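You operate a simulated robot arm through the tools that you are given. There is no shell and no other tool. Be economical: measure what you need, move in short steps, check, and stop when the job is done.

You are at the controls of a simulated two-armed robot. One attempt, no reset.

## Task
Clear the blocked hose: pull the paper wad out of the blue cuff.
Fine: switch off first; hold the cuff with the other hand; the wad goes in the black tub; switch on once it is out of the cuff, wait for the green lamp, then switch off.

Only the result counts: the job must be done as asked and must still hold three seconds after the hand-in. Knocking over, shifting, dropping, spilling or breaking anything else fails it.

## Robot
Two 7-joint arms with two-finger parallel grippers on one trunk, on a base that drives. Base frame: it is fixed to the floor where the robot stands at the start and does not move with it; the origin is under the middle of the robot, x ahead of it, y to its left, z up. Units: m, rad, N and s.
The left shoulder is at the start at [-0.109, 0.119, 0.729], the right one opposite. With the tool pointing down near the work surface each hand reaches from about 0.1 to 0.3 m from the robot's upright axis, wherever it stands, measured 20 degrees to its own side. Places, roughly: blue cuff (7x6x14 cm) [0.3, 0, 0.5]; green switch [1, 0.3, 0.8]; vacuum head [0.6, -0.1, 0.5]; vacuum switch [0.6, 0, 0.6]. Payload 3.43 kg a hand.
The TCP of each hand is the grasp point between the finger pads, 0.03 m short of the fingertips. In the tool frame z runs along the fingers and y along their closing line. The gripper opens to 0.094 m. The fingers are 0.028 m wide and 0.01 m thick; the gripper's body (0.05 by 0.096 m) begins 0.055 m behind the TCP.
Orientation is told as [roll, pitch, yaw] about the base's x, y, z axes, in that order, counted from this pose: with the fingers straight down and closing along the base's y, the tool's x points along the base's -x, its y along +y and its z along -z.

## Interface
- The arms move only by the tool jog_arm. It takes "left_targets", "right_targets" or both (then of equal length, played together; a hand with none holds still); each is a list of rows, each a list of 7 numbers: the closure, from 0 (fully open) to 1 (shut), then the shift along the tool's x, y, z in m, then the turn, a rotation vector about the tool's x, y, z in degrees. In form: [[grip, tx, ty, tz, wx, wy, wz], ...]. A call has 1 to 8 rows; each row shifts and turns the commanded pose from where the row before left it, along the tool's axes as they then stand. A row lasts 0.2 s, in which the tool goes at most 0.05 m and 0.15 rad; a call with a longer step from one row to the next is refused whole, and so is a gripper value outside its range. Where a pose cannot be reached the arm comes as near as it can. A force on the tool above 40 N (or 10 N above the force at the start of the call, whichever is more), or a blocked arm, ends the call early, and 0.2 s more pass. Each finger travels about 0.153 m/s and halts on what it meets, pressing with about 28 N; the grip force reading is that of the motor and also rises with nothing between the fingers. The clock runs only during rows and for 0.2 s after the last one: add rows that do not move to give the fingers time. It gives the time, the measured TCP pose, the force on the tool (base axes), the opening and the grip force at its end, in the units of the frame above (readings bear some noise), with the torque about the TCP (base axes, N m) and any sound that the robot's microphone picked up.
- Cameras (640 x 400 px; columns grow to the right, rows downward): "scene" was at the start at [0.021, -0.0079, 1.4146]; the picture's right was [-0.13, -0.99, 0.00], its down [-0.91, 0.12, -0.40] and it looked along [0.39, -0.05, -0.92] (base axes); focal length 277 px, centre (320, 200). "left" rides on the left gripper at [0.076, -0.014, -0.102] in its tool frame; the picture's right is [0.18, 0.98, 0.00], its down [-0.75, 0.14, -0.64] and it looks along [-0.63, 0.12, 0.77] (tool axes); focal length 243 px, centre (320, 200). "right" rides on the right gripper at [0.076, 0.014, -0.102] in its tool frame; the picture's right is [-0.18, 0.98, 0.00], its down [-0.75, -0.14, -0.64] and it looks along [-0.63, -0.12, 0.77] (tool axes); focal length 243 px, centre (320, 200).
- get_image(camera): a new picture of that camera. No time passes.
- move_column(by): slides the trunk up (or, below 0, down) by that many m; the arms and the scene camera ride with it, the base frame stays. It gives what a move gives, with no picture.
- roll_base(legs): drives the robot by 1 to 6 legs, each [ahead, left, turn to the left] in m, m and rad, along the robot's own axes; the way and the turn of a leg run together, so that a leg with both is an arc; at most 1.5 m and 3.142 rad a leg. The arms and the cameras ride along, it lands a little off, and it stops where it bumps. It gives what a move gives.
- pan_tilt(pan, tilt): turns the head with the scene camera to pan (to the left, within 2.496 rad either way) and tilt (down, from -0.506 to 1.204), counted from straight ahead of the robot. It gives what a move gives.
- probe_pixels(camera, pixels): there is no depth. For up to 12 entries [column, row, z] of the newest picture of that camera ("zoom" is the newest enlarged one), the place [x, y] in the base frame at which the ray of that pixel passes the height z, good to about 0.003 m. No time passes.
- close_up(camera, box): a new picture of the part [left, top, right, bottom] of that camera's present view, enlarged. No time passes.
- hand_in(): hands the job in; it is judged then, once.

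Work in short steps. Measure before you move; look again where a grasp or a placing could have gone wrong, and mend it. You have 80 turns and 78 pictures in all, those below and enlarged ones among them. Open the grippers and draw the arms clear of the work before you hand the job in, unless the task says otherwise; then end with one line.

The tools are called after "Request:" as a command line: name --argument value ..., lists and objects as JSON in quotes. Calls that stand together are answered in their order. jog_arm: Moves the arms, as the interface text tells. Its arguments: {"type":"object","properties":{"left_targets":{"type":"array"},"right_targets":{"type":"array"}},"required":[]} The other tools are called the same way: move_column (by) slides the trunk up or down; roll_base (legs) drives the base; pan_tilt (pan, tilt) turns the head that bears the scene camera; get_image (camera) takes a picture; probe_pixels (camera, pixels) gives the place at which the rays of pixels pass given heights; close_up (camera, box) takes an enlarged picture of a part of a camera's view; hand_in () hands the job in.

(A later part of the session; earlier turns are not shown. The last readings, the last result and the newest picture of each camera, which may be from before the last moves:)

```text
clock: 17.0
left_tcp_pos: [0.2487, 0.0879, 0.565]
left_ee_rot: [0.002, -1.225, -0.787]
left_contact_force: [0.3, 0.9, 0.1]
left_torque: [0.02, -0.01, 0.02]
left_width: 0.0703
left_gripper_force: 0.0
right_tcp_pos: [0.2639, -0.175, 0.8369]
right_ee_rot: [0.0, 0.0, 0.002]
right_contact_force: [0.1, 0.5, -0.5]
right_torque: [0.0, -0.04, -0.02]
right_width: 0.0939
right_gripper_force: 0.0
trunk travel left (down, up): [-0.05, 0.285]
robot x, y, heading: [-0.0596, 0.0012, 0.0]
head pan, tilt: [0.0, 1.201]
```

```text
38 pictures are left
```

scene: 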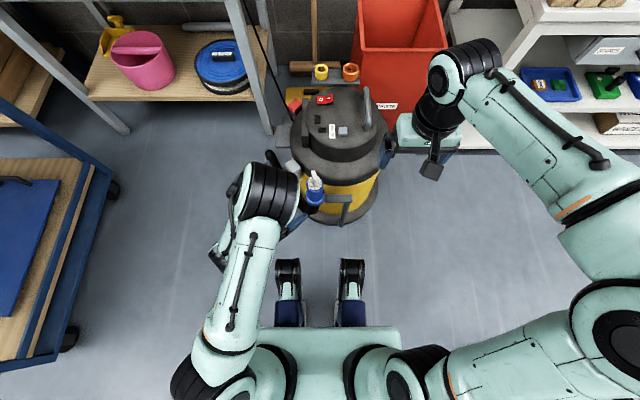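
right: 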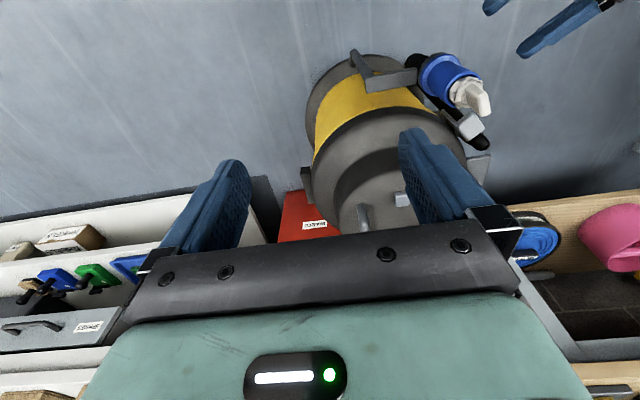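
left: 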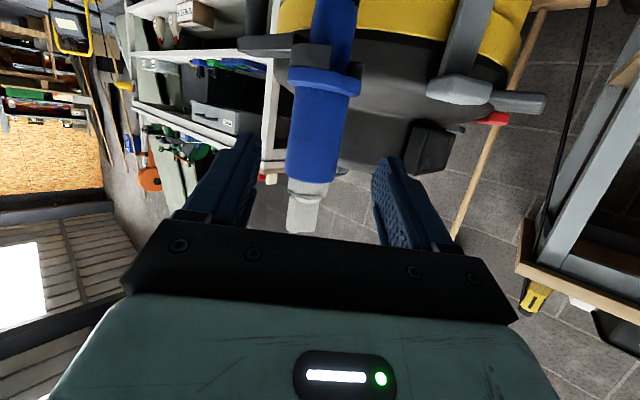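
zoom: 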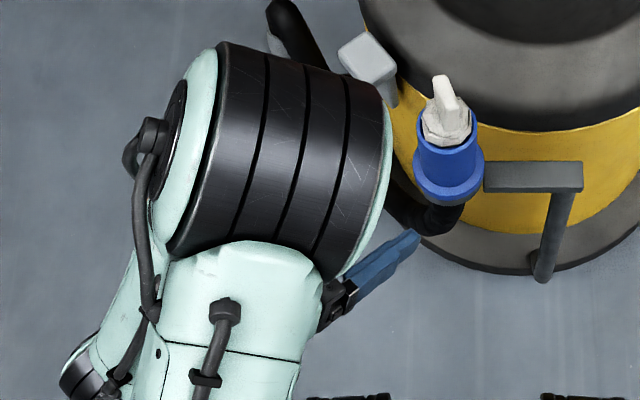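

I back the base 0.08 m so the left elbow stays behind, then bring the left hand back to its stand-off.

Request:
roll_base --legs '[[-0.08, 0, 0]]'

Request:
jog_arm --left_targets '[[0.25, -0.01, -0.02, 0.035, 0, 0, 0], [0.25, -0.009, -0.036, 0.018, 0, 0, 0], [0.25, 0, 0, 0, 0, 0, 0]]'

Request:
get_image --camera "scene"

Request:
get_image --camera "left"

```text
clock: 18.0
left_tcp_pos: [0.1691, 0.0878, 0.5659]
left_ee_rot: [0.001, -1.221, -0.785]
left_contact_force: [0.7, 0.1, -0.6]
left_torque: [0.0, 0.0, 0.01]
left_width: 0.0704
left_gripper_force: 0.1
right_tcp_pos: [0.1838, -0.1751, 0.8367]
right_ee_rot: [-0.001, 0.002, 0.0]
right_contact_force: [0.7, 0.5, -0.5]
right_torque: [0.02, -0.01, 0.02]
right_width: 0.0942
right_gripper_force: 0.1
trunk travel left (down, up): [-0.05, 0.285]
robot x, y, heading: [-0.1369, -0.0009, 0.002]
head pan, tilt: [0.0, 1.201]
```

```text
clock: 18.8
left_tcp_pos: [0.17, 0.0083, 0.5635]
left_ee_rot: [-0.001, -1.22, -0.785]
left_contact_force: [-0.7, 1.0, 1.0]
left_torque: [0.0, 0.0, -0.03]
left_width: 0.0706
left_gripper_force: 0.1
right_tcp_pos: [0.1845, -0.1746, 0.8368]
right_ee_rot: [0.0, 0.0, 0.003]
right_contact_force: [0.0, 0.2, -0.4]
right_torque: [0.0, 0.01, 0.01]
right_width: 0.0939
right_gripper_force: 0.2
trunk travel left (down, up): [-0.05, 0.285]
robot x, y, heading: [-0.1337, 0.0008, 0.0]
head pan, tilt: [0.0, 1.201]
```

```text
37 pictures are left
```

scene: 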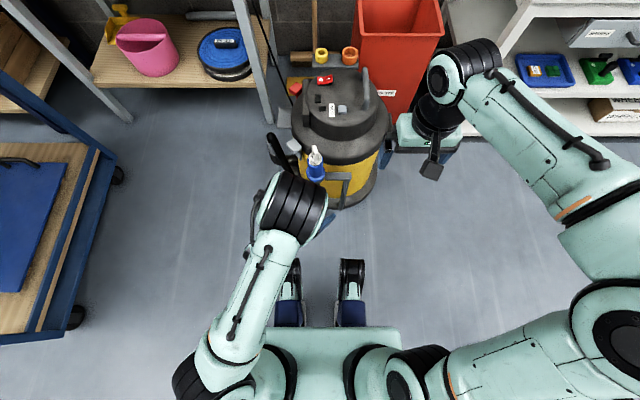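

```text
36 pictures are left
```

left: 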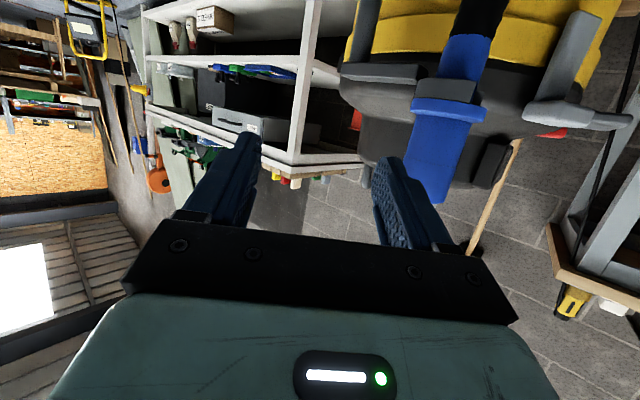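

I moved the wrong way along the closing line. I correct that, and also turn the hand to come more from the front (yaw −15°) so that wrist and elbow stay farther from the wad.

Request:
jog_arm --left_targets '[[0.25, 0, 0, 0, -7.05, 0, -2.57], [0.25, 0, 0, 0, -7.05, 0, -2.57], [0.25, 0, 0, 0, -7.05, 0, -2.57], [0.25, 0, 0, 0, -7.05, 0, -2.57], [0.25, -0.007, 0.02, 0.019, 0, 0, 0], [0.25, -0.007, 0.02, 0.019, 0, 0, 0]]'

Request:
get_image --camera "scene"

Request:
get_image --camera "left"

```text
clock: 20.2
left_tcp_pos: [0.2282, 0.0234, 0.5671]
left_ee_rot: [-0.011, -1.222, -0.586]
left_contact_force: [-0.8, -1.0, 0.0]
left_torque: [-0.02, -0.01, -0.02]
left_width: 0.0706
left_gripper_force: 0.1
left hand out of reach, approached as far as the arm can: row 2, 3, 4
right_tcp_pos: [0.1847, -0.1747, 0.8365]
right_ee_rot: [-0.001, 0.0, 0.001]
right_contact_force: [1.1, 0.7, 0.7]
right_torque: [0.0, 0.0, 0.02]
right_width: 0.0941
right_gripper_force: 0.0
trunk travel left (down, up): [-0.05, 0.285]
robot x, y, heading: [-0.1326, 0.0014, 0.002]
head pan, tilt: [0.0, 1.201]
```

```text
35 pictures are left
```

scene: 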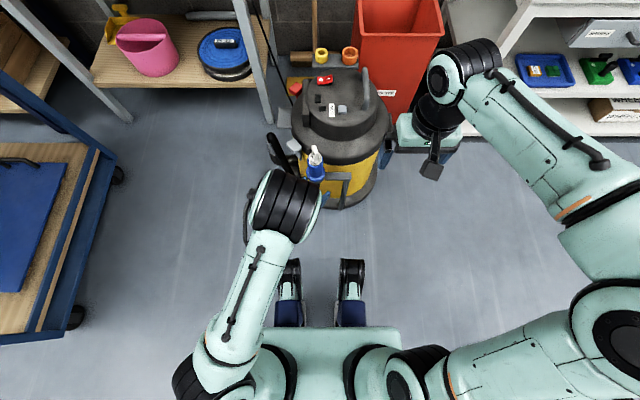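

```text
34 pictures are left
```

left: 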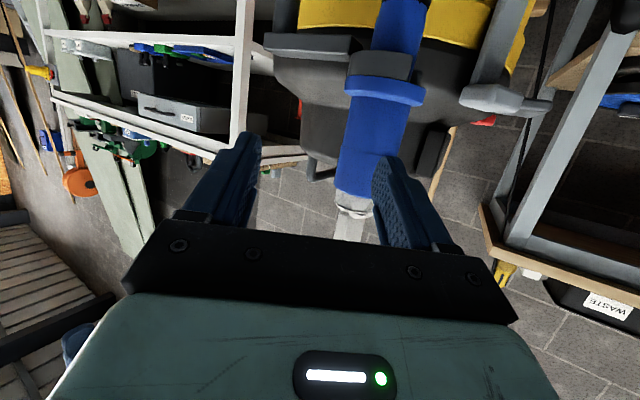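

The elbow still crowds. I'll instead approach from the left side (yaw −65°, 30° down) with the elbow out; first I retreat up-left from the cuff.

Request:
jog_arm --left_targets '[[0.25, 0, 0, -0.04, 0, 0, 0], [0.25, -0.0166, 0.0167, -0.0275, 0, 0, 0], [0.25, -0.0166, 0.0167, -0.0275, 0, 0, 0], [0.25, -0.0166, 0.0167, -0.0275, 0, 0, 0], [0.25, -0.0166, 0.0167, -0.0275, 0, 0, 0]]'

```text
clock: 21.4
left_tcp_pos: [0.1863, 0.149, 0.6758]
left_ee_rot: [-0.011, -1.22, -0.587]
left_contact_force: [0.6, -0.9, -0.3]
left_torque: [0.03, 0.02, 0.03]
left_width: 0.0707
left_gripper_force: 0.0
left hand out of reach, approached as far as the arm can: row 3, 4
right_tcp_pos: [0.1849, -0.1755, 0.8366]
right_ee_rot: [0.0, 0.001, 0.002]
right_contact_force: [0.5, -0.5, -0.3]
right_torque: [-0.01, 0.0, 0.05]
right_width: 0.0938
right_gripper_force: 0.1
trunk travel left (down, up): [-0.05, 0.285]
robot x, y, heading: [-0.1351, 0.0014, 0.003]
head pan, tilt: [0.0, 1.201]
```

Now I steepen to 45° and yaw to −65° at this retreat point.

Request:
jog_arm --left_targets '[[0.25, 0, 0, 0, 0, 8.33, 0], [0.25, 0, 0, 0, 0, 8.33, 0], [0.25, 0, 0, 0, 0, 8.34, 0], [0.25, 0.02, 0.02, -0.01, 5.55, 0, 5.55], [0.25, 0, 0.03, 0, 5.55, 0, 5.55], [0.25, 0, 0.03, 0, 5.55, 0, 5.55], [0.25, 0, 0, 0, 5.55, 0, 5.55]]'

Request:
get_image --camera "scene"

```text
clock: 23.0
left_tcp_pos: [0.2219, 0.2182, 0.6695]
left_ee_rot: [-0.005, -0.787, -1.142]
left_contact_force: [0.0, 0.7, -1.3]
left_torque: [0.01, -0.03, -0.04]
left_width: 0.0708
left_gripper_force: 0.1
right_tcp_pos: [0.1847, -0.1739, 0.8364]
right_ee_rot: [-0.001, 0.0, 0.002]
right_contact_force: [0.0, 0.4, -1.0]
right_torque: [-0.03, -0.01, 0.04]
right_width: 0.0939
right_gripper_force: 0.0
trunk travel left (down, up): [-0.05, 0.285]
robot x, y, heading: [-0.1367, -0.0007, -0.002]
head pan, tilt: [0.0, 1.201]
```

```text
33 pictures are left
```

scene: 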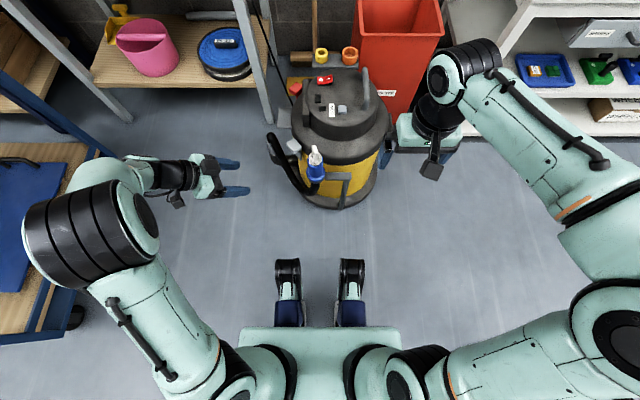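

The elbow is now well out to the left. I flatten to 30° and come to a stand-off 0.1 m from the cuff along the fingers.

Request:
jog_arm --left_targets '[[0.25, 0, 0, 0, 0, -7.5, 0], [0.25, 0, 0, 0, 0, -7.5, 0], [0.25, 0.0032, 0.0007, 0.039, 0, 0, 0], [0.25, 0.0032, 0.0007, 0.039, 0, 0, 0], [0.25, 0.0032, 0.0007, 0.039, 0, 0, 0], [0.25, 0.0032, 0.0007, 0.039, 0, 0, 0]]'

Request:
get_image --camera "scene"

Request:
get_image --camera "left"

```text
clock: 24.4
left_tcp_pos: [0.2801, 0.1038, 0.5793]
left_ee_rot: [-0.007, -1.049, -1.136]
left_contact_force: [0.3, -0.6, 0.0]
left_torque: [0.02, 0.01, -0.03]
left_width: 0.0706
left_gripper_force: 0.1
right_tcp_pos: [0.1838, -0.1743, 0.8359]
right_ee_rot: [0.001, -0.001, 0.002]
right_contact_force: [0.4, -0.6, -0.2]
right_torque: [-0.02, 0.0, -0.01]
right_width: 0.094
right_gripper_force: 0.1
trunk travel left (down, up): [-0.05, 0.285]
robot x, y, heading: [-0.134, 0.0006, -0.001]
head pan, tilt: [0.0, 1.201]
```

```text
32 pictures are left
```

scene: 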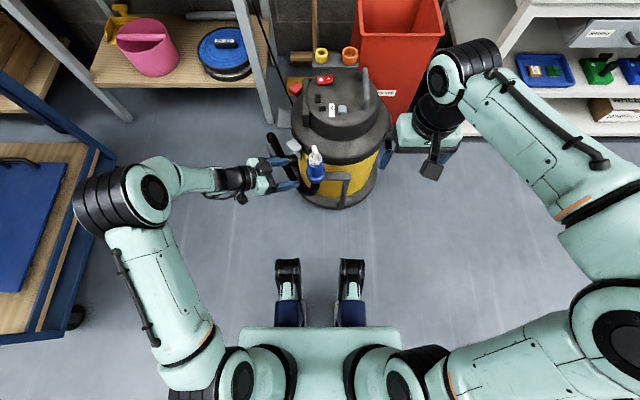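

```text
31 pictures are left
```

left: 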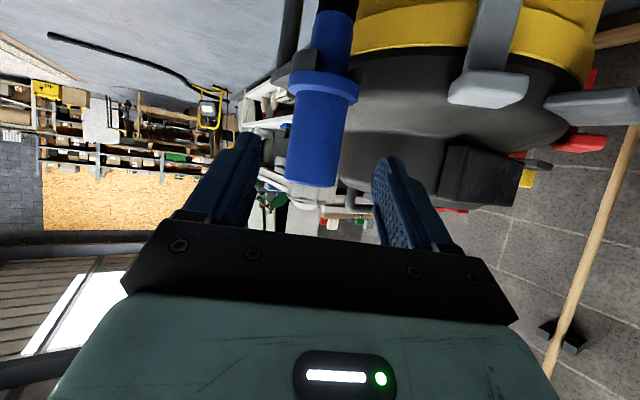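

The cuff tube at (317,130) is centred between the fingers. I advance the last 0.1 m, still open.

Request:
jog_arm --left_targets '[[0.25, 0, 0, 0.035, 0, 0, 0], [0.25, 0, 0, 0.035, 0, 0, 0], [0.25, 0, 0, 0.03, 0, 0, 0]]'

Request:
close_up --camera "scene" --box '[260, 130, 370, 220]'

Request:
get_image --camera "left"

```text
clock: 25.2
left_tcp_pos: [0.3164, 0.0247, 0.5291]
left_ee_rot: [-0.004, -1.048, -1.136]
left_contact_force: [0.4, 0.1, -0.4]
left_torque: [0.01, 0.01, 0.02]
left_width: 0.0705
left_gripper_force: 0.1
right_tcp_pos: [0.1837, -0.1741, 0.836]
right_ee_rot: [0.0, 0.0, 0.004]
right_contact_force: [0.5, -0.5, -0.2]
right_torque: [-0.05, 0.05, 0.02]
right_width: 0.0943
right_gripper_force: 0.2
trunk travel left (down, up): [-0.05, 0.285]
robot x, y, heading: [-0.1319, -0.0004, -0.0]
head pan, tilt: [0.0, 1.201]
```

```text
4.44 times, centred on (315, 175) of scene
```

zoom: 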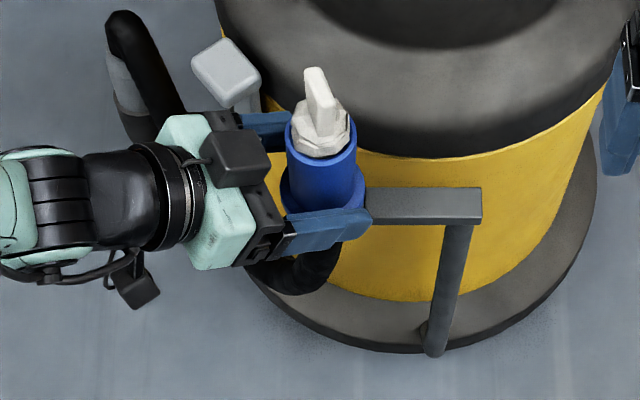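

```text
29 pictures are left
```

left: 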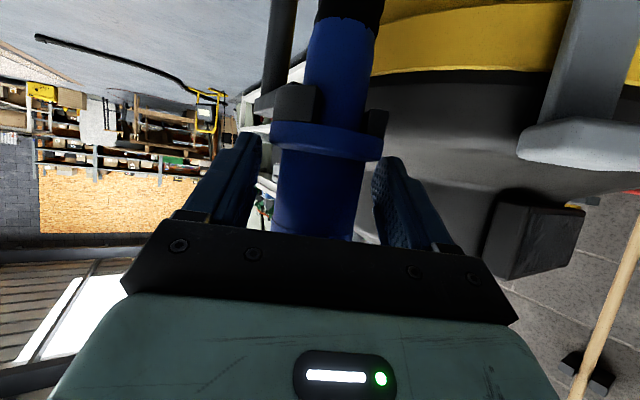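

The fingers straddle the tube evenly with the box clear of the wad. I close the left gripper on the cuff.

Request:
jog_arm --left_targets '[[0.35, 0, 0, 0, 0, 0, 0], [0.42, 0, 0, 0, 0, 0, 0], [0.6, 0, 0, 0, 0, 0, 0], [1, 0, 0, 0, 0, 0, 0], [1, 0, 0, 0, 0, 0, 0]]'

Request:
close_up --camera "scene" --box '[260, 130, 370, 220]'

```text
clock: 26.4
left_tcp_pos: [0.3167, 0.0239, 0.5295]
left_ee_rot: [-0.005, -1.047, -1.134]
left_contact_force: [-0.4, 0.3, -0.2]
left_torque: [0.01, 0.01, -0.01]
left_width: 0.0595
left_gripper_force: 28.2
right_tcp_pos: [0.1841, -0.175, 0.8362]
right_ee_rot: [-0.002, -0.001, 0.0]
right_contact_force: [-0.5, 0.3, -0.8]
right_torque: [0.02, 0.0, -0.01]
right_width: 0.0942
right_gripper_force: 0.1
trunk travel left (down, up): [-0.05, 0.285]
robot x, y, heading: [-0.1351, -0.0033, -0.001]
head pan, tilt: [0.0, 1.201]
```

```text
4.44 times, centred on (315, 175) of scene
```

zoom: 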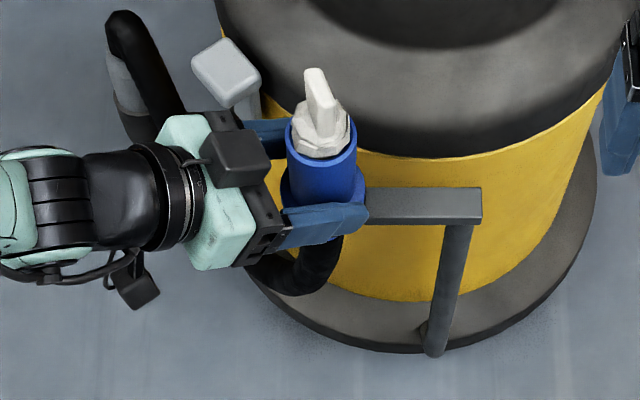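

Cuff held (width 0.0595 m, 28 N). Now I bring the right hand high over the front of the wad to look at the tab.

Request:
jog_arm --right_targets '[[0.5, -0.0232, 0.031, 0.0152, 0, 0, 0], [0.5, -0.0232, 0.031, 0.0152, 0, 0, 0], [0.5, -0.0232, 0.031, 0.0152, 0, 0, 0], [0.5, -0.0232, 0.031, 0.0152, 0, 0, 0], [0.5, -0.0232, 0.031, 0.0152, 0, 0, 0]]'

Request:
close_up --camera "right" --box '[200, 0, 480, 200]'

Request:
close_up --camera "scene" --box '[260, 130, 370, 220]'

```text
clock: 27.6
left_tcp_pos: [0.3156, 0.0244, 0.5299]
left_ee_rot: [-0.004, -1.048, -1.137]
left_contact_force: [0.9, 0.2, -0.1]
left_torque: [0.02, 0.01, -0.02]
left_width: 0.0593
left_gripper_force: 28.6
right_tcp_pos: [0.2994, -0.0198, 0.7622]
right_ee_rot: [0.0, 0.001, 0.002]
right_contact_force: [-0.4, -0.5, 0.4]
right_torque: [-0.02, 0.01, -0.02]
right_width: 0.0471
right_gripper_force: 0.0
trunk travel left (down, up): [-0.05, 0.285]
robot x, y, heading: [-0.134, -0.0042, 0.005]
head pan, tilt: [0.0, 1.201]
```

```text
2.00 times, centred on (340, 100) of right
```

zoom: 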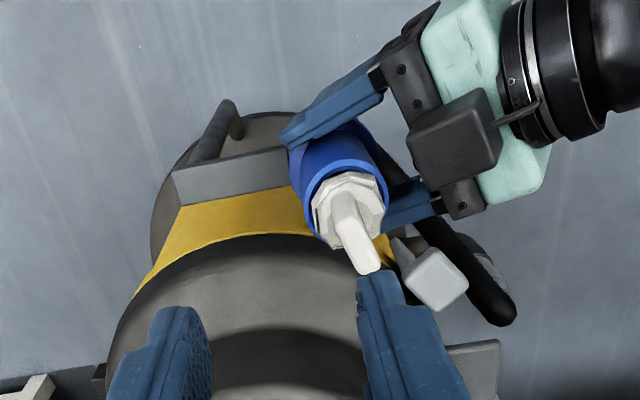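

```text
4.44 times, centred on (315, 175) of scene
```

zoom: 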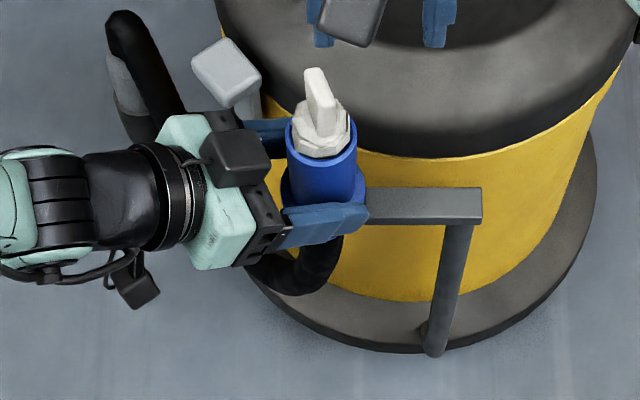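

I triangulate the tab: tip at right zoom (366,268), base (347,205); scene tip (314,146).

Request:
probe_pixels --camera "zoom" --pixels '[[314, 74, 0.625], [314, 74, 0.64], [332, 103, 0.625], [332, 103, 0.64], [320, 140, 0.585]]'

Request:
get_image --camera "right"

Request:
probe_pixels --camera "right" --pixels '[[363, 134, 0.625], [363, 134, 0.64], [350, 97, 0.625], [350, 97, 0.61], [350, 97, 0.64], [355, 101, 0.585]]'

```text
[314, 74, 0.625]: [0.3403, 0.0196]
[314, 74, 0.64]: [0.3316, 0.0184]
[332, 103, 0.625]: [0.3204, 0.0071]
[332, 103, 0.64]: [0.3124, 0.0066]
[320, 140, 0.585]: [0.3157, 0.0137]
```

```text
25 pictures are left
```

right: 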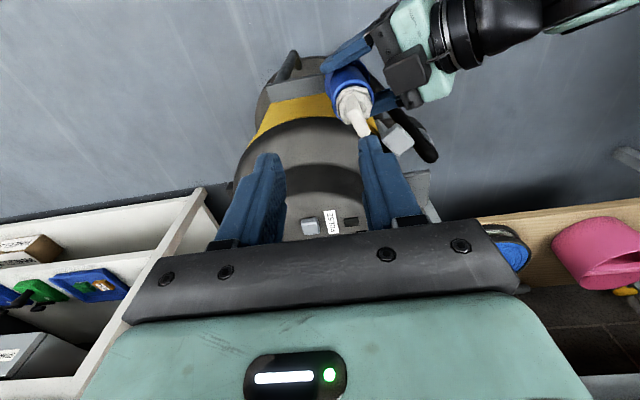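

```text
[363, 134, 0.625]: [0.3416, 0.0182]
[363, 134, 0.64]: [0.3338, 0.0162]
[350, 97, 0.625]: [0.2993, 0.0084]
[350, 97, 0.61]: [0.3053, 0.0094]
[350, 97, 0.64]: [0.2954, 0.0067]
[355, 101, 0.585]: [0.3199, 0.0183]
```

The tab seems turned about 25–30° from x. I enlarge strongly to confirm its direction.

Request:
close_up --camera "scene" --box '[300, 140, 332, 172]'

Request:
close_up --camera "right" --box '[325, 70, 405, 150]'

```text
12.50 times, centred on (316, 156) of scene
```

zoom: 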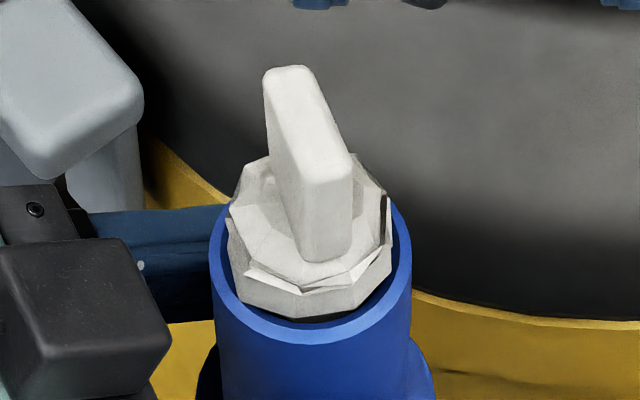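

```text
5.00 times, centred on (365, 110) of right
```

zoom: 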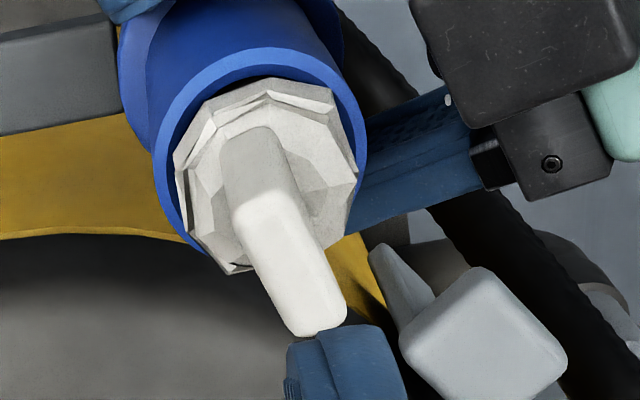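

The top face runs, in the scene, from (313.6,146) at the back to (316.6,153.5) in front; in the right camera from (365,134) to (354,110). I triangulate both ends.

Request:
probe_pixels --camera "right" --pixels '[[364, 134, 0.63], [364, 134, 0.64], [364, 134, 0.65], [354.5, 111, 0.63], [354.5, 111, 0.64], [354.5, 111, 0.65]]'

Request:
get_image --camera "scene"

Request:
probe_pixels --camera "scene" --pixels '[[313.6, 146, 0.63], [313.6, 146, 0.64], [313.6, 146, 0.65], [316.4, 153.5, 0.63], [316.4, 153.5, 0.64], [316.4, 153.5, 0.65]]'

```text
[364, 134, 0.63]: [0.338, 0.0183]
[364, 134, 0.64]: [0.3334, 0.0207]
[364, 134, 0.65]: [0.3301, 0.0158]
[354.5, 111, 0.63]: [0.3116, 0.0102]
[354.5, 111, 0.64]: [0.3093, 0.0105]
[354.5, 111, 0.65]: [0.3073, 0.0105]
```

```text
22 pictures are left
```

scene: 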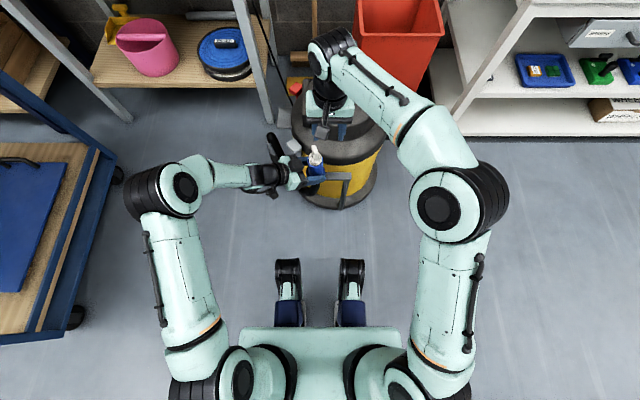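

```text
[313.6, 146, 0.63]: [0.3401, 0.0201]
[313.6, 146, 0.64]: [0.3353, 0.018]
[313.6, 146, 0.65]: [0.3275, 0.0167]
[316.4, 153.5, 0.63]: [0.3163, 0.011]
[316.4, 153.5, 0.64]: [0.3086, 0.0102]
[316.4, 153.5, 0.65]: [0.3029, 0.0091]
```

Tab centre ≈(0.3215,0.0147), top z≈0.64, turned +19°, about 1.1 cm thick. I align the right hand above it with a 3 cm opening.

Request:
jog_arm --right_targets '[[0.68, -0.011, 0.0173, 0.015, 0, 0, 0], [0.68, -0.011, 0.0173, 0.015, 0, 0, 0], [0.68, 0, 0, 0, 0, 0, -6.3], [0.68, 0, 0, 0, 0, 0, -6.3], [0.68, 0, 0, 0.02, 0, 0, -6.3]]'

Request:
close_up --camera "right" --box '[240, 40, 440, 200]'

Request:
close_up --camera "scene" --box '[280, 120, 350, 180]'

```text
clock: 28.8
left_tcp_pos: [0.3155, 0.0238, 0.5285]
left_ee_rot: [-0.006, -1.048, -1.135]
left_contact_force: [-0.2, 0.0, 0.1]
left_torque: [-0.04, 0.04, 0.02]
left_width: 0.0598
left_gripper_force: 27.8
right_tcp_pos: [0.3216, 0.0155, 0.7099]
right_ee_rot: [0.001, -0.001, 0.335]
right_contact_force: [0.3, 0.0, 0.5]
right_torque: [-0.01, -0.02, -0.01]
right_width: 0.0302
right_gripper_force: 0.0
trunk travel left (down, up): [-0.05, 0.285]
robot x, y, heading: [-0.1316, -0.0019, 0.001]
head pan, tilt: [0.0, 1.201]
```

```text
2.50 times, centred on (340, 120) of right
```

zoom: 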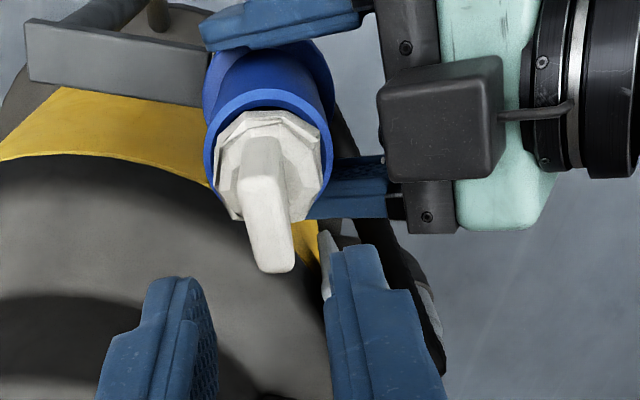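

```text
6.67 times, centred on (315, 150) of scene
```

zoom: 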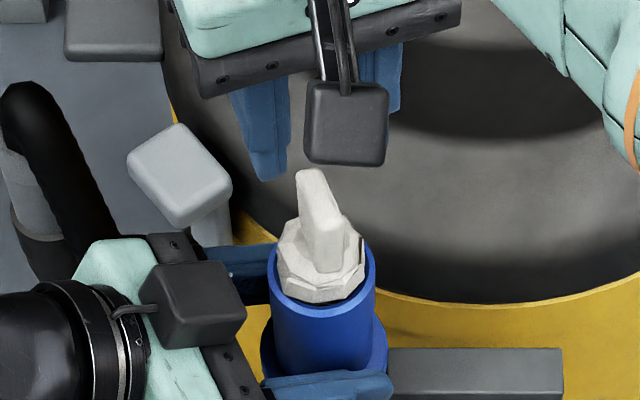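

The tab lines up midway between the fingers (mid ≈270 in the zoom). I descend to z≈0.637.

Request:
jog_arm --right_targets '[[0.68, 0, 0, 0.03, 0, 0, 0], [0.68, 0, 0, 0.025, 0, 0, 0], [0.68, 0, 0, 0.017, 0, 0, 0]]'

Request:
close_up --camera "right" --box '[240, 40, 440, 200]'

Request:
close_up --camera "scene" --box '[280, 120, 350, 180]'

```text
clock: 29.6
left_tcp_pos: [0.3163, 0.023, 0.53]
left_ee_rot: [-0.006, -1.047, -1.138]
left_contact_force: [-0.1, -0.7, -0.6]
left_torque: [-0.02, -0.02, 0.02]
left_width: 0.0596
left_gripper_force: 28.0
right_tcp_pos: [0.3235, 0.0154, 0.6368]
right_ee_rot: [0.0, 0.0, 0.331]
right_contact_force: [-0.3, 0.0, -0.3]
right_torque: [0.01, 0.03, 0.01]
right_width: 0.0301
right_gripper_force: 0.1
trunk travel left (down, up): [-0.05, 0.285]
robot x, y, heading: [-0.1374, -0.0008, 0.002]
head pan, tilt: [0.0, 1.201]
```

```text
2.50 times, centred on (340, 120) of right
```

zoom: 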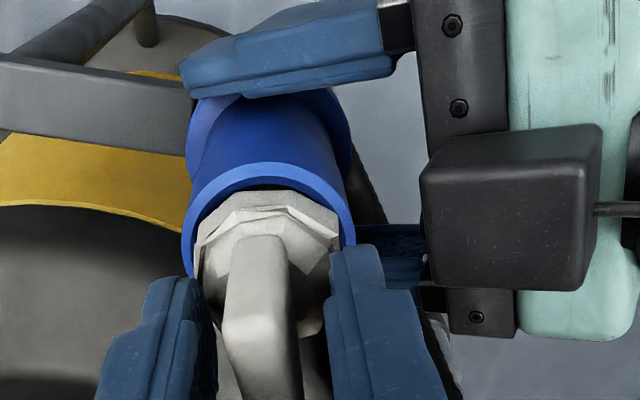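

```text
6.67 times, centred on (315, 150) of scene
```

zoom: 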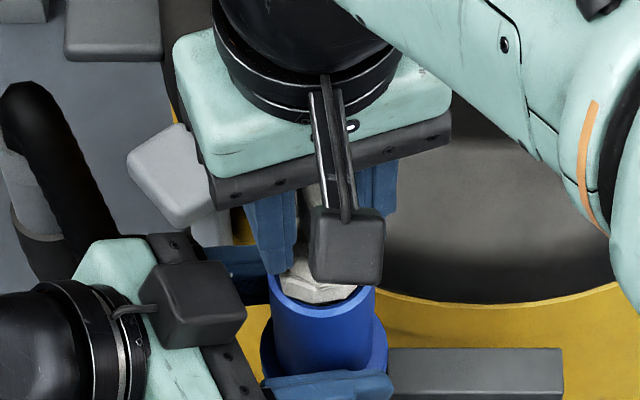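

The fingers straddle the tab. I close the right gripper on it.

Request:
jog_arm --right_targets '[[0.8, 0, 0, 0, 0, 0, 0], [0.9, 0, 0, 0, 0, 0, 0], [1, 0, 0, 0, 0, 0, 0], [1, 0, 0, 0, 0, 0, 0]]'

```text
clock: 30.6
left_tcp_pos: [0.3168, 0.0247, 0.5301]
left_ee_rot: [-0.005, -1.046, -1.138]
left_contact_force: [4.0, 0.4, -8.1]
left_torque: [-0.68, -0.17, -0.39]
left_width: 0.0594
left_gripper_force: 27.9
right_tcp_pos: [0.3235, 0.0157, 0.6386]
right_ee_rot: [0.0, -0.006, 0.332]
right_contact_force: [2.3, -3.0, 27.3]
right_torque: [-0.07, 0.0, 0.65]
right_width: 0.0156
right_gripper_force: 27.9
trunk travel left (down, up): [-0.05, 0.285]
robot x, y, heading: [-0.1336, 0.0004, 0.001]
head pan, tilt: [0.0, 1.201]
```

The tab is gripped (0.0156 m), with some upward push from the wad on the fingertips. I pull upward in small rows.

Request:
jog_arm --right_targets '[[1, 0, 0, -0.003, 0, 0, 0], [1, 0, 0, -0.004, 0, 0, 0], [1, 0, 0, -0.005, 0, 0, 0], [1, 0, 0, -0.006, 0, 0, 0]]'

Request:
close_up --camera "right" --box '[240, 40, 440, 200]'

```text
clock: 31.6
left_tcp_pos: [0.3152, 0.0243, 0.5285]
left_ee_rot: [-0.006, -1.048, -1.136]
left_contact_force: [-0.5, 0.9, 0.0]
left_torque: [0.0, 0.02, 0.02]
left_width: 0.059
left_gripper_force: 27.7
right_tcp_pos: [0.3222, 0.0146, 0.6554]
right_ee_rot: [0.0, 0.002, 0.331]
right_contact_force: [-0.4, -0.6, -0.6]
right_torque: [0.03, 0.01, 0.01]
right_width: 0.0154
right_gripper_force: 27.8
trunk travel left (down, up): [-0.05, 0.285]
robot x, y, heading: [-0.1329, 0.0016, -0.001]
head pan, tilt: [0.0, 1.201]
heard: snap
```

```text
2.50 times, centred on (340, 120) of right
```

zoom: 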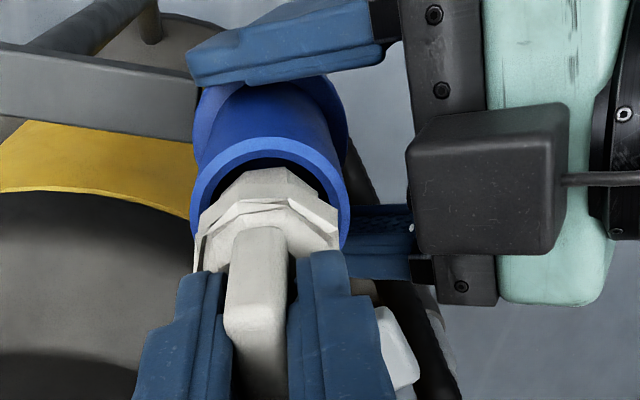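

A snap: the wad came loose and rises with the fingers. I keep lifting straight up.

Request:
jog_arm --right_targets '[[1, 0, 0, -0.015, 0, 0, 0], [1, 0, 0, -0.02, 0, 0, 0], [1, 0, 0, -0.025, 0, 0, 0], [1, 0, 0, -0.025, 0, 0, 0], [1, 0, 0, -0.025, 0, 0, 0]]'

Request:
close_up --camera "right" --box '[240, 40, 440, 200]'

Request:
get_image --camera "scene"

```text
clock: 32.8
left_tcp_pos: [0.317, 0.0242, 0.5289]
left_ee_rot: [-0.005, -1.051, -1.137]
left_contact_force: [0.2, -0.3, 0.1]
left_torque: [0.04, 0.07, -0.01]
left_width: 0.0589
left_gripper_force: 28.4
right_tcp_pos: [0.3213, 0.0152, 0.7666]
right_ee_rot: [0.001, 0.001, 0.332]
right_contact_force: [-0.2, 0.8, -0.2]
right_torque: [0.0, 0.0, -0.03]
right_width: 0.0151
right_gripper_force: 28.2
trunk travel left (down, up): [-0.05, 0.285]
robot x, y, heading: [-0.132, 0.0002, 0.004]
head pan, tilt: [0.0, 1.201]
```

```text
2.50 times, centred on (340, 120) of right
```

zoom: 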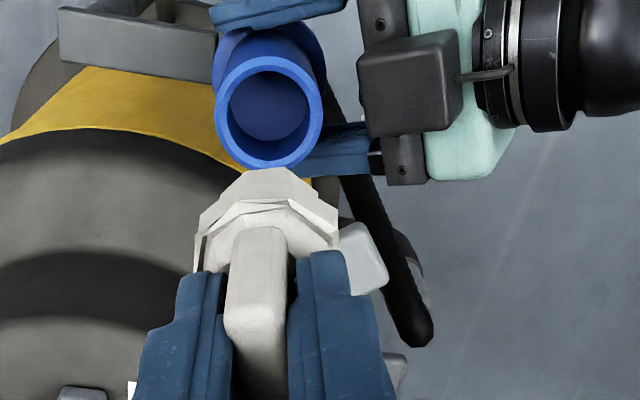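

```text
15 pictures are left
```

scene: 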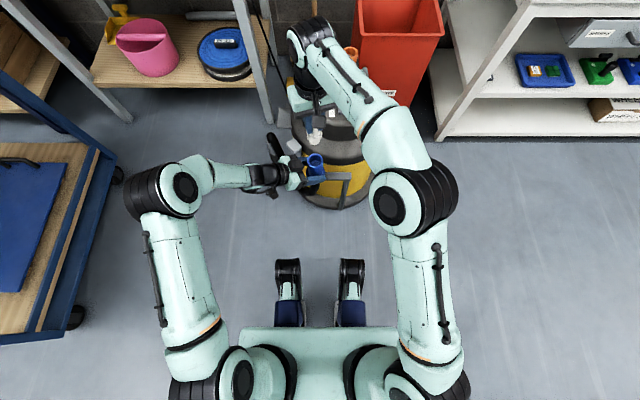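

The wad is out whole and the cuff sits empty in its place. I open the left hand, draw it back along its fingers and raise it.

Request:
jog_arm --left_targets '[[0.3, 0, 0, 0, 0, 0, 0], [0.22, 0, 0, 0, 0, 0, 0], [0.22, 0, 0, -0.03, 0, 0, 0], [0.22, 0, 0, -0.04, 0, 0, 0], [0.22, 0, 0, -0.04, 0, 0, 0], [0.22, -0.03, 0, -0.017, 0, 0, 0], [0.22, -0.03, 0, -0.017, 0, 0, 0], [0.22, -0.03, 0, -0.017, 0, 0, 0]]'

Request:
move_column --by 0.25

Request:
pan_tilt --pan 0.35 --tilt 0.85

Request:
get_image --camera "scene"

```text
clock: 34.6
left_tcp_pos: [0.2733, 0.1106, 0.6897]
left_ee_rot: [-0.008, -1.048, -1.133]
left_contact_force: [0.1, -0.7, -0.3]
left_torque: [0.02, 0.06, -0.02]
left_width: 0.0736
left_gripper_force: 0.1
right_tcp_pos: [0.3192, 0.0164, 0.7666]
right_ee_rot: [0.0, -0.002, 0.331]
right_contact_force: [0.8, 0.1, 0.0]
right_torque: [0.01, -0.03, 0.0]
right_width: 0.0153
right_gripper_force: 28.7
trunk travel left (down, up): [-0.05, 0.285]
robot x, y, heading: [-0.1371, -0.0017, 0.003]
head pan, tilt: [0.0, 1.201]
```

```text
clock: 37.2
left_tcp_pos: [0.2748, 0.1095, 0.9373]
left_ee_rot: [-0.008, -1.047, -1.133]
left_contact_force: [0.2, 0.3, -0.5]
left_torque: [0.0, 0.02, 0.02]
left_width: 0.0733
left_gripper_force: 0.0
right_tcp_pos: [0.3229, 0.0147, 1.0165]
right_ee_rot: [0.0, 0.0, 0.331]
right_contact_force: [0.2, -0.8, 0.0]
right_torque: [0.01, -0.02, 0.0]
right_width: 0.0153
right_gripper_force: 27.9
trunk travel left (down, up): [-0.3, 0.035]
robot x, y, heading: [-0.1322, -0.0009, 0.002]
head pan, tilt: [0.0, 1.201]
```

```text
clock: 38.0
left_tcp_pos: [0.2755, 0.1088, 0.9383]
left_ee_rot: [-0.004, -1.05, -1.137]
left_contact_force: [-0.8, 0.8, -0.2]
left_torque: [0.02, 0.0, 0.03]
left_width: 0.0736
left_gripper_force: 0.1
right_tcp_pos: [0.3219, 0.0143, 1.0168]
right_ee_rot: [0.001, 0.001, 0.331]
right_contact_force: [0.4, -0.2, -0.9]
right_torque: [-0.02, -0.01, -0.04]
right_width: 0.0151
right_gripper_force: 27.7
trunk travel left (down, up): [-0.3, 0.035]
robot x, y, heading: [-0.1337, -0.0049, 0.006]
head pan, tilt: [0.351, 0.85]
```

```text
14 pictures are left
```

scene: 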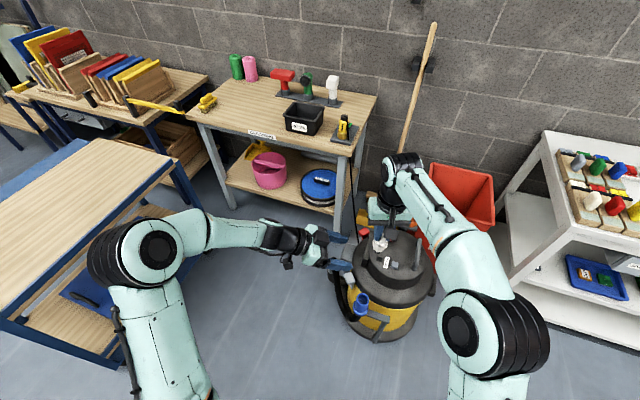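

I probe the tub in this view (bottom front ≈(287,129),(313,136); rim ≈(284,113),(315,121),(295,101),(324,108)) at several heights to triangulate with the earlier view.

Request:
probe_pixels --camera "scene" --pixels '[[287, 129, 0.75], [287, 129, 0.8], [287, 129, 0.85], [313, 136, 0.75], [313, 136, 0.8], [313, 136, 0.85], [284, 113, 0.88], [284, 113, 0.92], [315, 121, 0.88], [315, 121, 0.92], [324, 108, 0.9], [262, 134, 0.8]]'

Request:
close_up --camera "scene" --box '[240, 80, 360, 160]'

Request:
probe_pixels --camera "zoom" --pixels '[[320, 200, 0.8]]'

```text
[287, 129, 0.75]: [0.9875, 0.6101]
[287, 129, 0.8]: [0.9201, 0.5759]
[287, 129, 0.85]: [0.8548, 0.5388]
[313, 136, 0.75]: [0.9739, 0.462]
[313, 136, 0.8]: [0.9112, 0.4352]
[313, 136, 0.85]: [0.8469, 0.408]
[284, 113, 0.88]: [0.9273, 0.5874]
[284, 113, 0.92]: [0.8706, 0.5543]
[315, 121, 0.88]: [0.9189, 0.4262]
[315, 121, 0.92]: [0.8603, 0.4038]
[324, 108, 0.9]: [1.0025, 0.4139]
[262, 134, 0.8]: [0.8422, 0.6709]
```

```text
5.00 times, centred on (300, 120) of scene
```

zoom: 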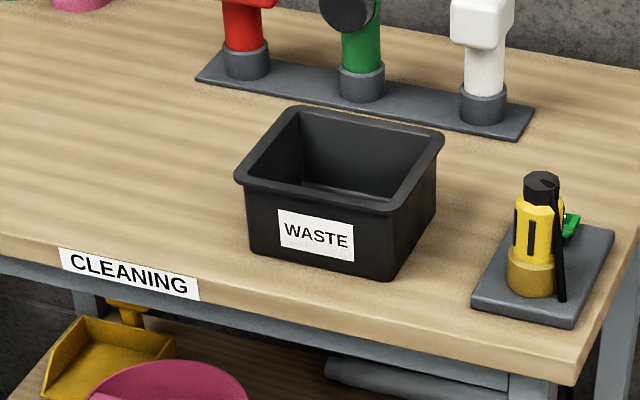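

```text
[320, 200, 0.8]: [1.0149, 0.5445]
```

Bench top is z≈0.80. I probe the rim corners from the zoom at z 0.89.

Request:
probe_pixels --camera "zoom" --pixels '[[237, 178, 0.89], [393, 210, 0.89], [441, 138, 0.89], [297, 107, 0.89], [540, 178, 0.92], [570, 260, 0.81], [200, 290, 0.8], [590, 345, 0.8]]'

```text
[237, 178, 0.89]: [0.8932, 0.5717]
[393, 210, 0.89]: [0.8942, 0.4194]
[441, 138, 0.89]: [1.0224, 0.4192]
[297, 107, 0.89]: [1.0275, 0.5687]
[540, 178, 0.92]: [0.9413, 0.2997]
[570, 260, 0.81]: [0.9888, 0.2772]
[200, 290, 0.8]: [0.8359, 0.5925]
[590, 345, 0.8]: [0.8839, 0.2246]
```

The tub's rim spans x 0.90–1.02, y 0.42–0.57, z≈0.89. I draw the left hand back, raise the trunk a bit more, and drive left then ahead, stopping short.

Request:
jog_arm --left_targets '[[0.22, 0.0177, -0.0166, -0.0306, 0, 0, 0], [0.22, 0.0177, -0.0166, -0.0306, 0, 0, 0], [0.22, 0.0177, -0.0166, -0.0306, 0, 0, 0], [0.22, 0.0177, -0.0166, -0.0306, 0, 0, 0]]'

Request:
move_column --by 0.033

Request:
roll_base --legs '[[0, 0.48, 0], [0.5, 0, 0]]'

Request:
get_image --camera "scene"

```text
clock: 39.0
left_tcp_pos: [0.1539, 0.2112, 0.9394]
left_ee_rot: [-0.006, -1.05, -1.136]
left_contact_force: [-0.5, 0.4, -0.2]
left_torque: [0.03, 0.0, 0.04]
left_width: 0.0733
left_gripper_force: 0.1
right_tcp_pos: [0.3218, 0.0152, 1.0166]
right_ee_rot: [0.0, 0.001, 0.333]
right_contact_force: [-0.1, 0.6, 0.2]
right_torque: [-0.01, -0.01, -0.02]
right_width: 0.015
right_gripper_force: 28.1
trunk travel left (down, up): [-0.3, 0.035]
robot x, y, heading: [-0.1333, -0.0, 0.001]
head pan, tilt: [0.351, 0.85]
```

```text
clock: 39.8
left_tcp_pos: [0.1564, 0.2108, 0.9709]
left_ee_rot: [-0.004, -1.05, -1.138]
left_contact_force: [-0.3, -0.2, 0.4]
left_torque: [0.02, -0.02, -0.01]
left_width: 0.0733
left_gripper_force: 0.0
right_tcp_pos: [0.3221, 0.0147, 1.0488]
right_ee_rot: [0.0, -0.001, 0.332]
right_contact_force: [-0.3, 0.2, 0.5]
right_torque: [-0.03, -0.03, -0.01]
right_width: 0.0153
right_gripper_force: 28.1
trunk travel left (down, up): [-0.333, 0.002]
robot x, y, heading: [-0.1324, -0.0016, -0.0]
head pan, tilt: [0.351, 0.85]
```

```text
clock: 47.2
left_tcp_pos: [0.6571, 0.7104, 0.97]
left_ee_rot: [-0.005, -1.048, -1.126]
left_contact_force: [-0.7, 0.7, -0.6]
left_torque: [0.01, 0.02, 0.02]
left_width: 0.0735
left_gripper_force: 0.1
right_tcp_pos: [0.8258, 0.5162, 1.0493]
right_ee_rot: [0.0, -0.001, 0.342]
right_contact_force: [0.0, 0.3, 0.1]
right_torque: [0.0, -0.01, 0.01]
right_width: 0.0151
right_gripper_force: 27.9
trunk travel left (down, up): [-0.333, 0.002]
robot x, y, heading: [0.3699, 0.4942, 0.013]
head pan, tilt: [0.351, 0.85]
```

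```text
12 pictures are left
```

scene: 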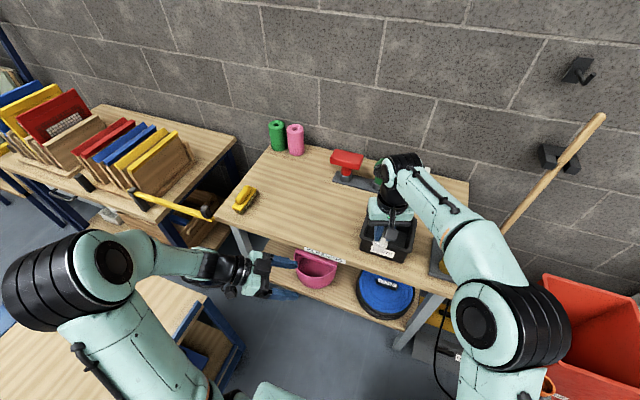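

The hand is at (0.826,0.516,1.049). I drive the remaining 0.135 m ahead and 0.02 to the right.

Request:
roll_base --legs '[[0.135, -0.022, 0]]'

Request:
close_up --camera "right" --box '[160, 0, 480, 220]'

```text
clock: 48.5
left_tcp_pos: [0.7884, 0.6891, 0.9704]
left_ee_rot: [-0.008, -1.047, -1.124]
left_contact_force: [0.3, -0.4, 0.2]
left_torque: [0.02, 0.01, 0.02]
left_width: 0.0731
left_gripper_force: 0.1
right_tcp_pos: [0.9576, 0.4965, 1.0488]
right_ee_rot: [0.002, 0.001, 0.342]
right_contact_force: [-0.2, 0.2, -1.4]
right_torque: [0.01, 0.02, 0.0]
right_width: 0.0152
right_gripper_force: 27.9
trunk travel left (down, up): [-0.333, 0.002]
robot x, y, heading: [0.5068, 0.4753, 0.012]
head pan, tilt: [0.351, 0.85]
```

```text
1.82 times, centred on (320, 110) of right
```

zoom: 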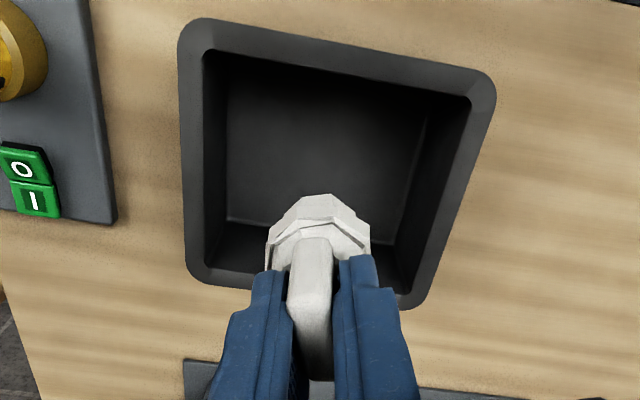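

The wad hangs over the tub's middle at (0.958,0.497). I lower it 0.115 m with the arm.

Request:
jog_arm --right_targets '[[1, 0, 0, 0.03, 0, 0, 0], [1, 0, 0, 0.03, 0, 0, 0], [1, 0, 0, 0.03, 0, 0, 0], [1, 0, 0, 0.025, 0, 0, 0]]'

Request:
close_up --camera "right" --box '[160, 0, 480, 220]'

```text
clock: 49.5
left_tcp_pos: [0.7907, 0.6892, 0.9701]
left_ee_rot: [-0.005, -1.048, -1.126]
left_contact_force: [0.1, -0.7, -0.6]
left_torque: [0.02, -0.04, 0.0]
left_width: 0.0733
left_gripper_force: 0.0
right_tcp_pos: [0.9586, 0.4966, 0.9358]
right_ee_rot: [0.003, -0.001, 0.343]
right_contact_force: [0.0, -0.1, -0.7]
right_torque: [0.01, 0.01, 0.01]
right_width: 0.0153
right_gripper_force: 28.1
trunk travel left (down, up): [-0.333, 0.002]
robot x, y, heading: [0.5027, 0.4761, 0.011]
head pan, tilt: [0.351, 0.85]
```

```text
1.82 times, centred on (320, 110) of right
```

zoom: 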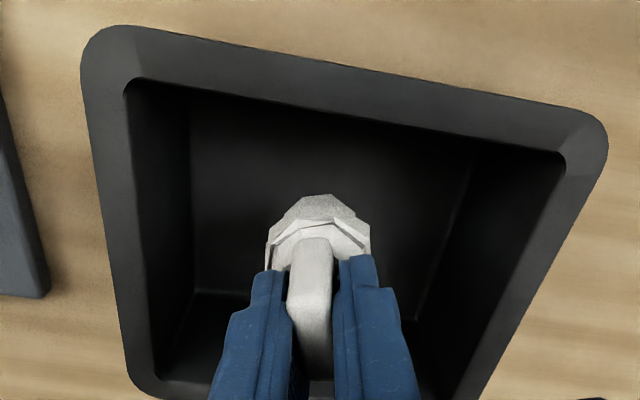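

The wad hangs inside the tub's walls. I open moderately, wait, and rise.

Request:
jog_arm --right_targets '[[0.5, 0, 0, 0, 0, 0, 0], [0.4, 0, 0, 0, 0, 0, 0], [0.4, 0, 0, 0, 0, 0, 0], [0.4, 0, 0, -0.03, 0, 0, 0], [0.4, 0, 0, -0.04, 0, 0, 0], [0.4, 0, 0, -0.045, 0, 0, 0]]'

Request:
close_up --camera "right" --box '[160, 0, 480, 220]'

```text
clock: 50.9
left_tcp_pos: [0.7892, 0.6904, 0.9719]
left_ee_rot: [-0.005, -1.05, -1.128]
left_contact_force: [1.1, 0.3, -0.7]
left_torque: [0.01, -0.01, 0.0]
left_width: 0.073
left_gripper_force: 0.1
right_tcp_pos: [0.957, 0.4952, 1.0503]
right_ee_rot: [-0.001, 0.001, 0.341]
right_contact_force: [0.0, -0.1, 0.9]
right_torque: [0.01, 0.02, -0.03]
right_width: 0.0565
right_gripper_force: 0.1
trunk travel left (down, up): [-0.333, 0.002]
robot x, y, heading: [0.5014, 0.4799, 0.01]
head pan, tilt: [0.351, 0.85]
```

```text
1.82 times, centred on (320, 110) of right
```

zoom: 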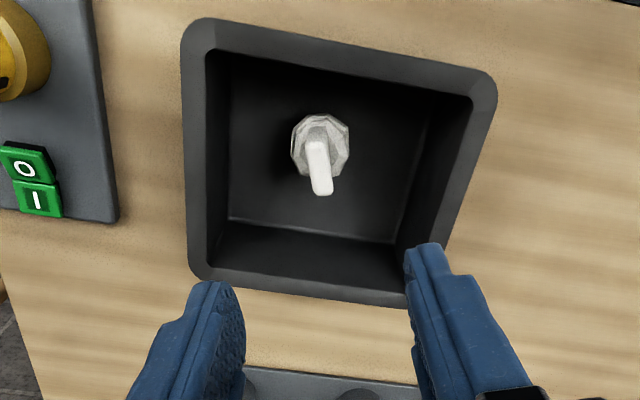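

The wad lies in the black tub. I back out, return to the front of the vacuum, and turn the right wrist straight.

Request:
roll_base --legs '[[-0.535, 0, 0], [0, -0.478, -0.011]]'

Request:
jog_arm --right_targets '[[1, 0, 0, 0, 0, 0, 6.4], [1, 0, 0, 0, 0, 0, 6.4], [1, 0, 0, 0, 0, 0, 6.4], [1, 0, 0, 0, 0, 0, 0]]'

```text
clock: 58.4
left_tcp_pos: [0.2545, 0.1941, 0.9709]
left_ee_rot: [-0.005, -1.047, -1.128]
left_contact_force: [0.3, 0.7, -1.0]
left_torque: [0.05, -0.02, -0.02]
left_width: 0.0734
left_gripper_force: 0.0
right_tcp_pos: [0.4232, -0.0002, 1.0501]
right_ee_rot: [0.002, 0.0, 0.339]
right_contact_force: [-0.4, 0.8, 0.3]
right_torque: [-0.03, -0.03, 0.05]
right_width: 0.0567
right_gripper_force: 0.0
trunk travel left (down, up): [-0.333, 0.002]
robot x, y, heading: [-0.0361, -0.0172, 0.014]
head pan, tilt: [0.351, 0.85]
```

```text
clock: 59.4
left_tcp_pos: [0.2554, 0.1942, 0.9718]
left_ee_rot: [-0.006, -1.049, -1.129]
left_contact_force: [-0.5, -0.4, 1.0]
left_torque: [0.01, -0.05, 0.02]
left_width: 0.0732
left_gripper_force: 0.1
right_tcp_pos: [0.4225, -0.0003, 1.0505]
right_ee_rot: [-0.001, 0.0, 0.003]
right_contact_force: [0.6, -0.1, 0.3]
right_torque: [0.01, -0.03, 0.0]
right_width: 0.0001
right_gripper_force: 28.0
trunk travel left (down, up): [-0.333, 0.002]
robot x, y, heading: [-0.0301, -0.0195, 0.011]
head pan, tilt: [0.351, 0.85]
```

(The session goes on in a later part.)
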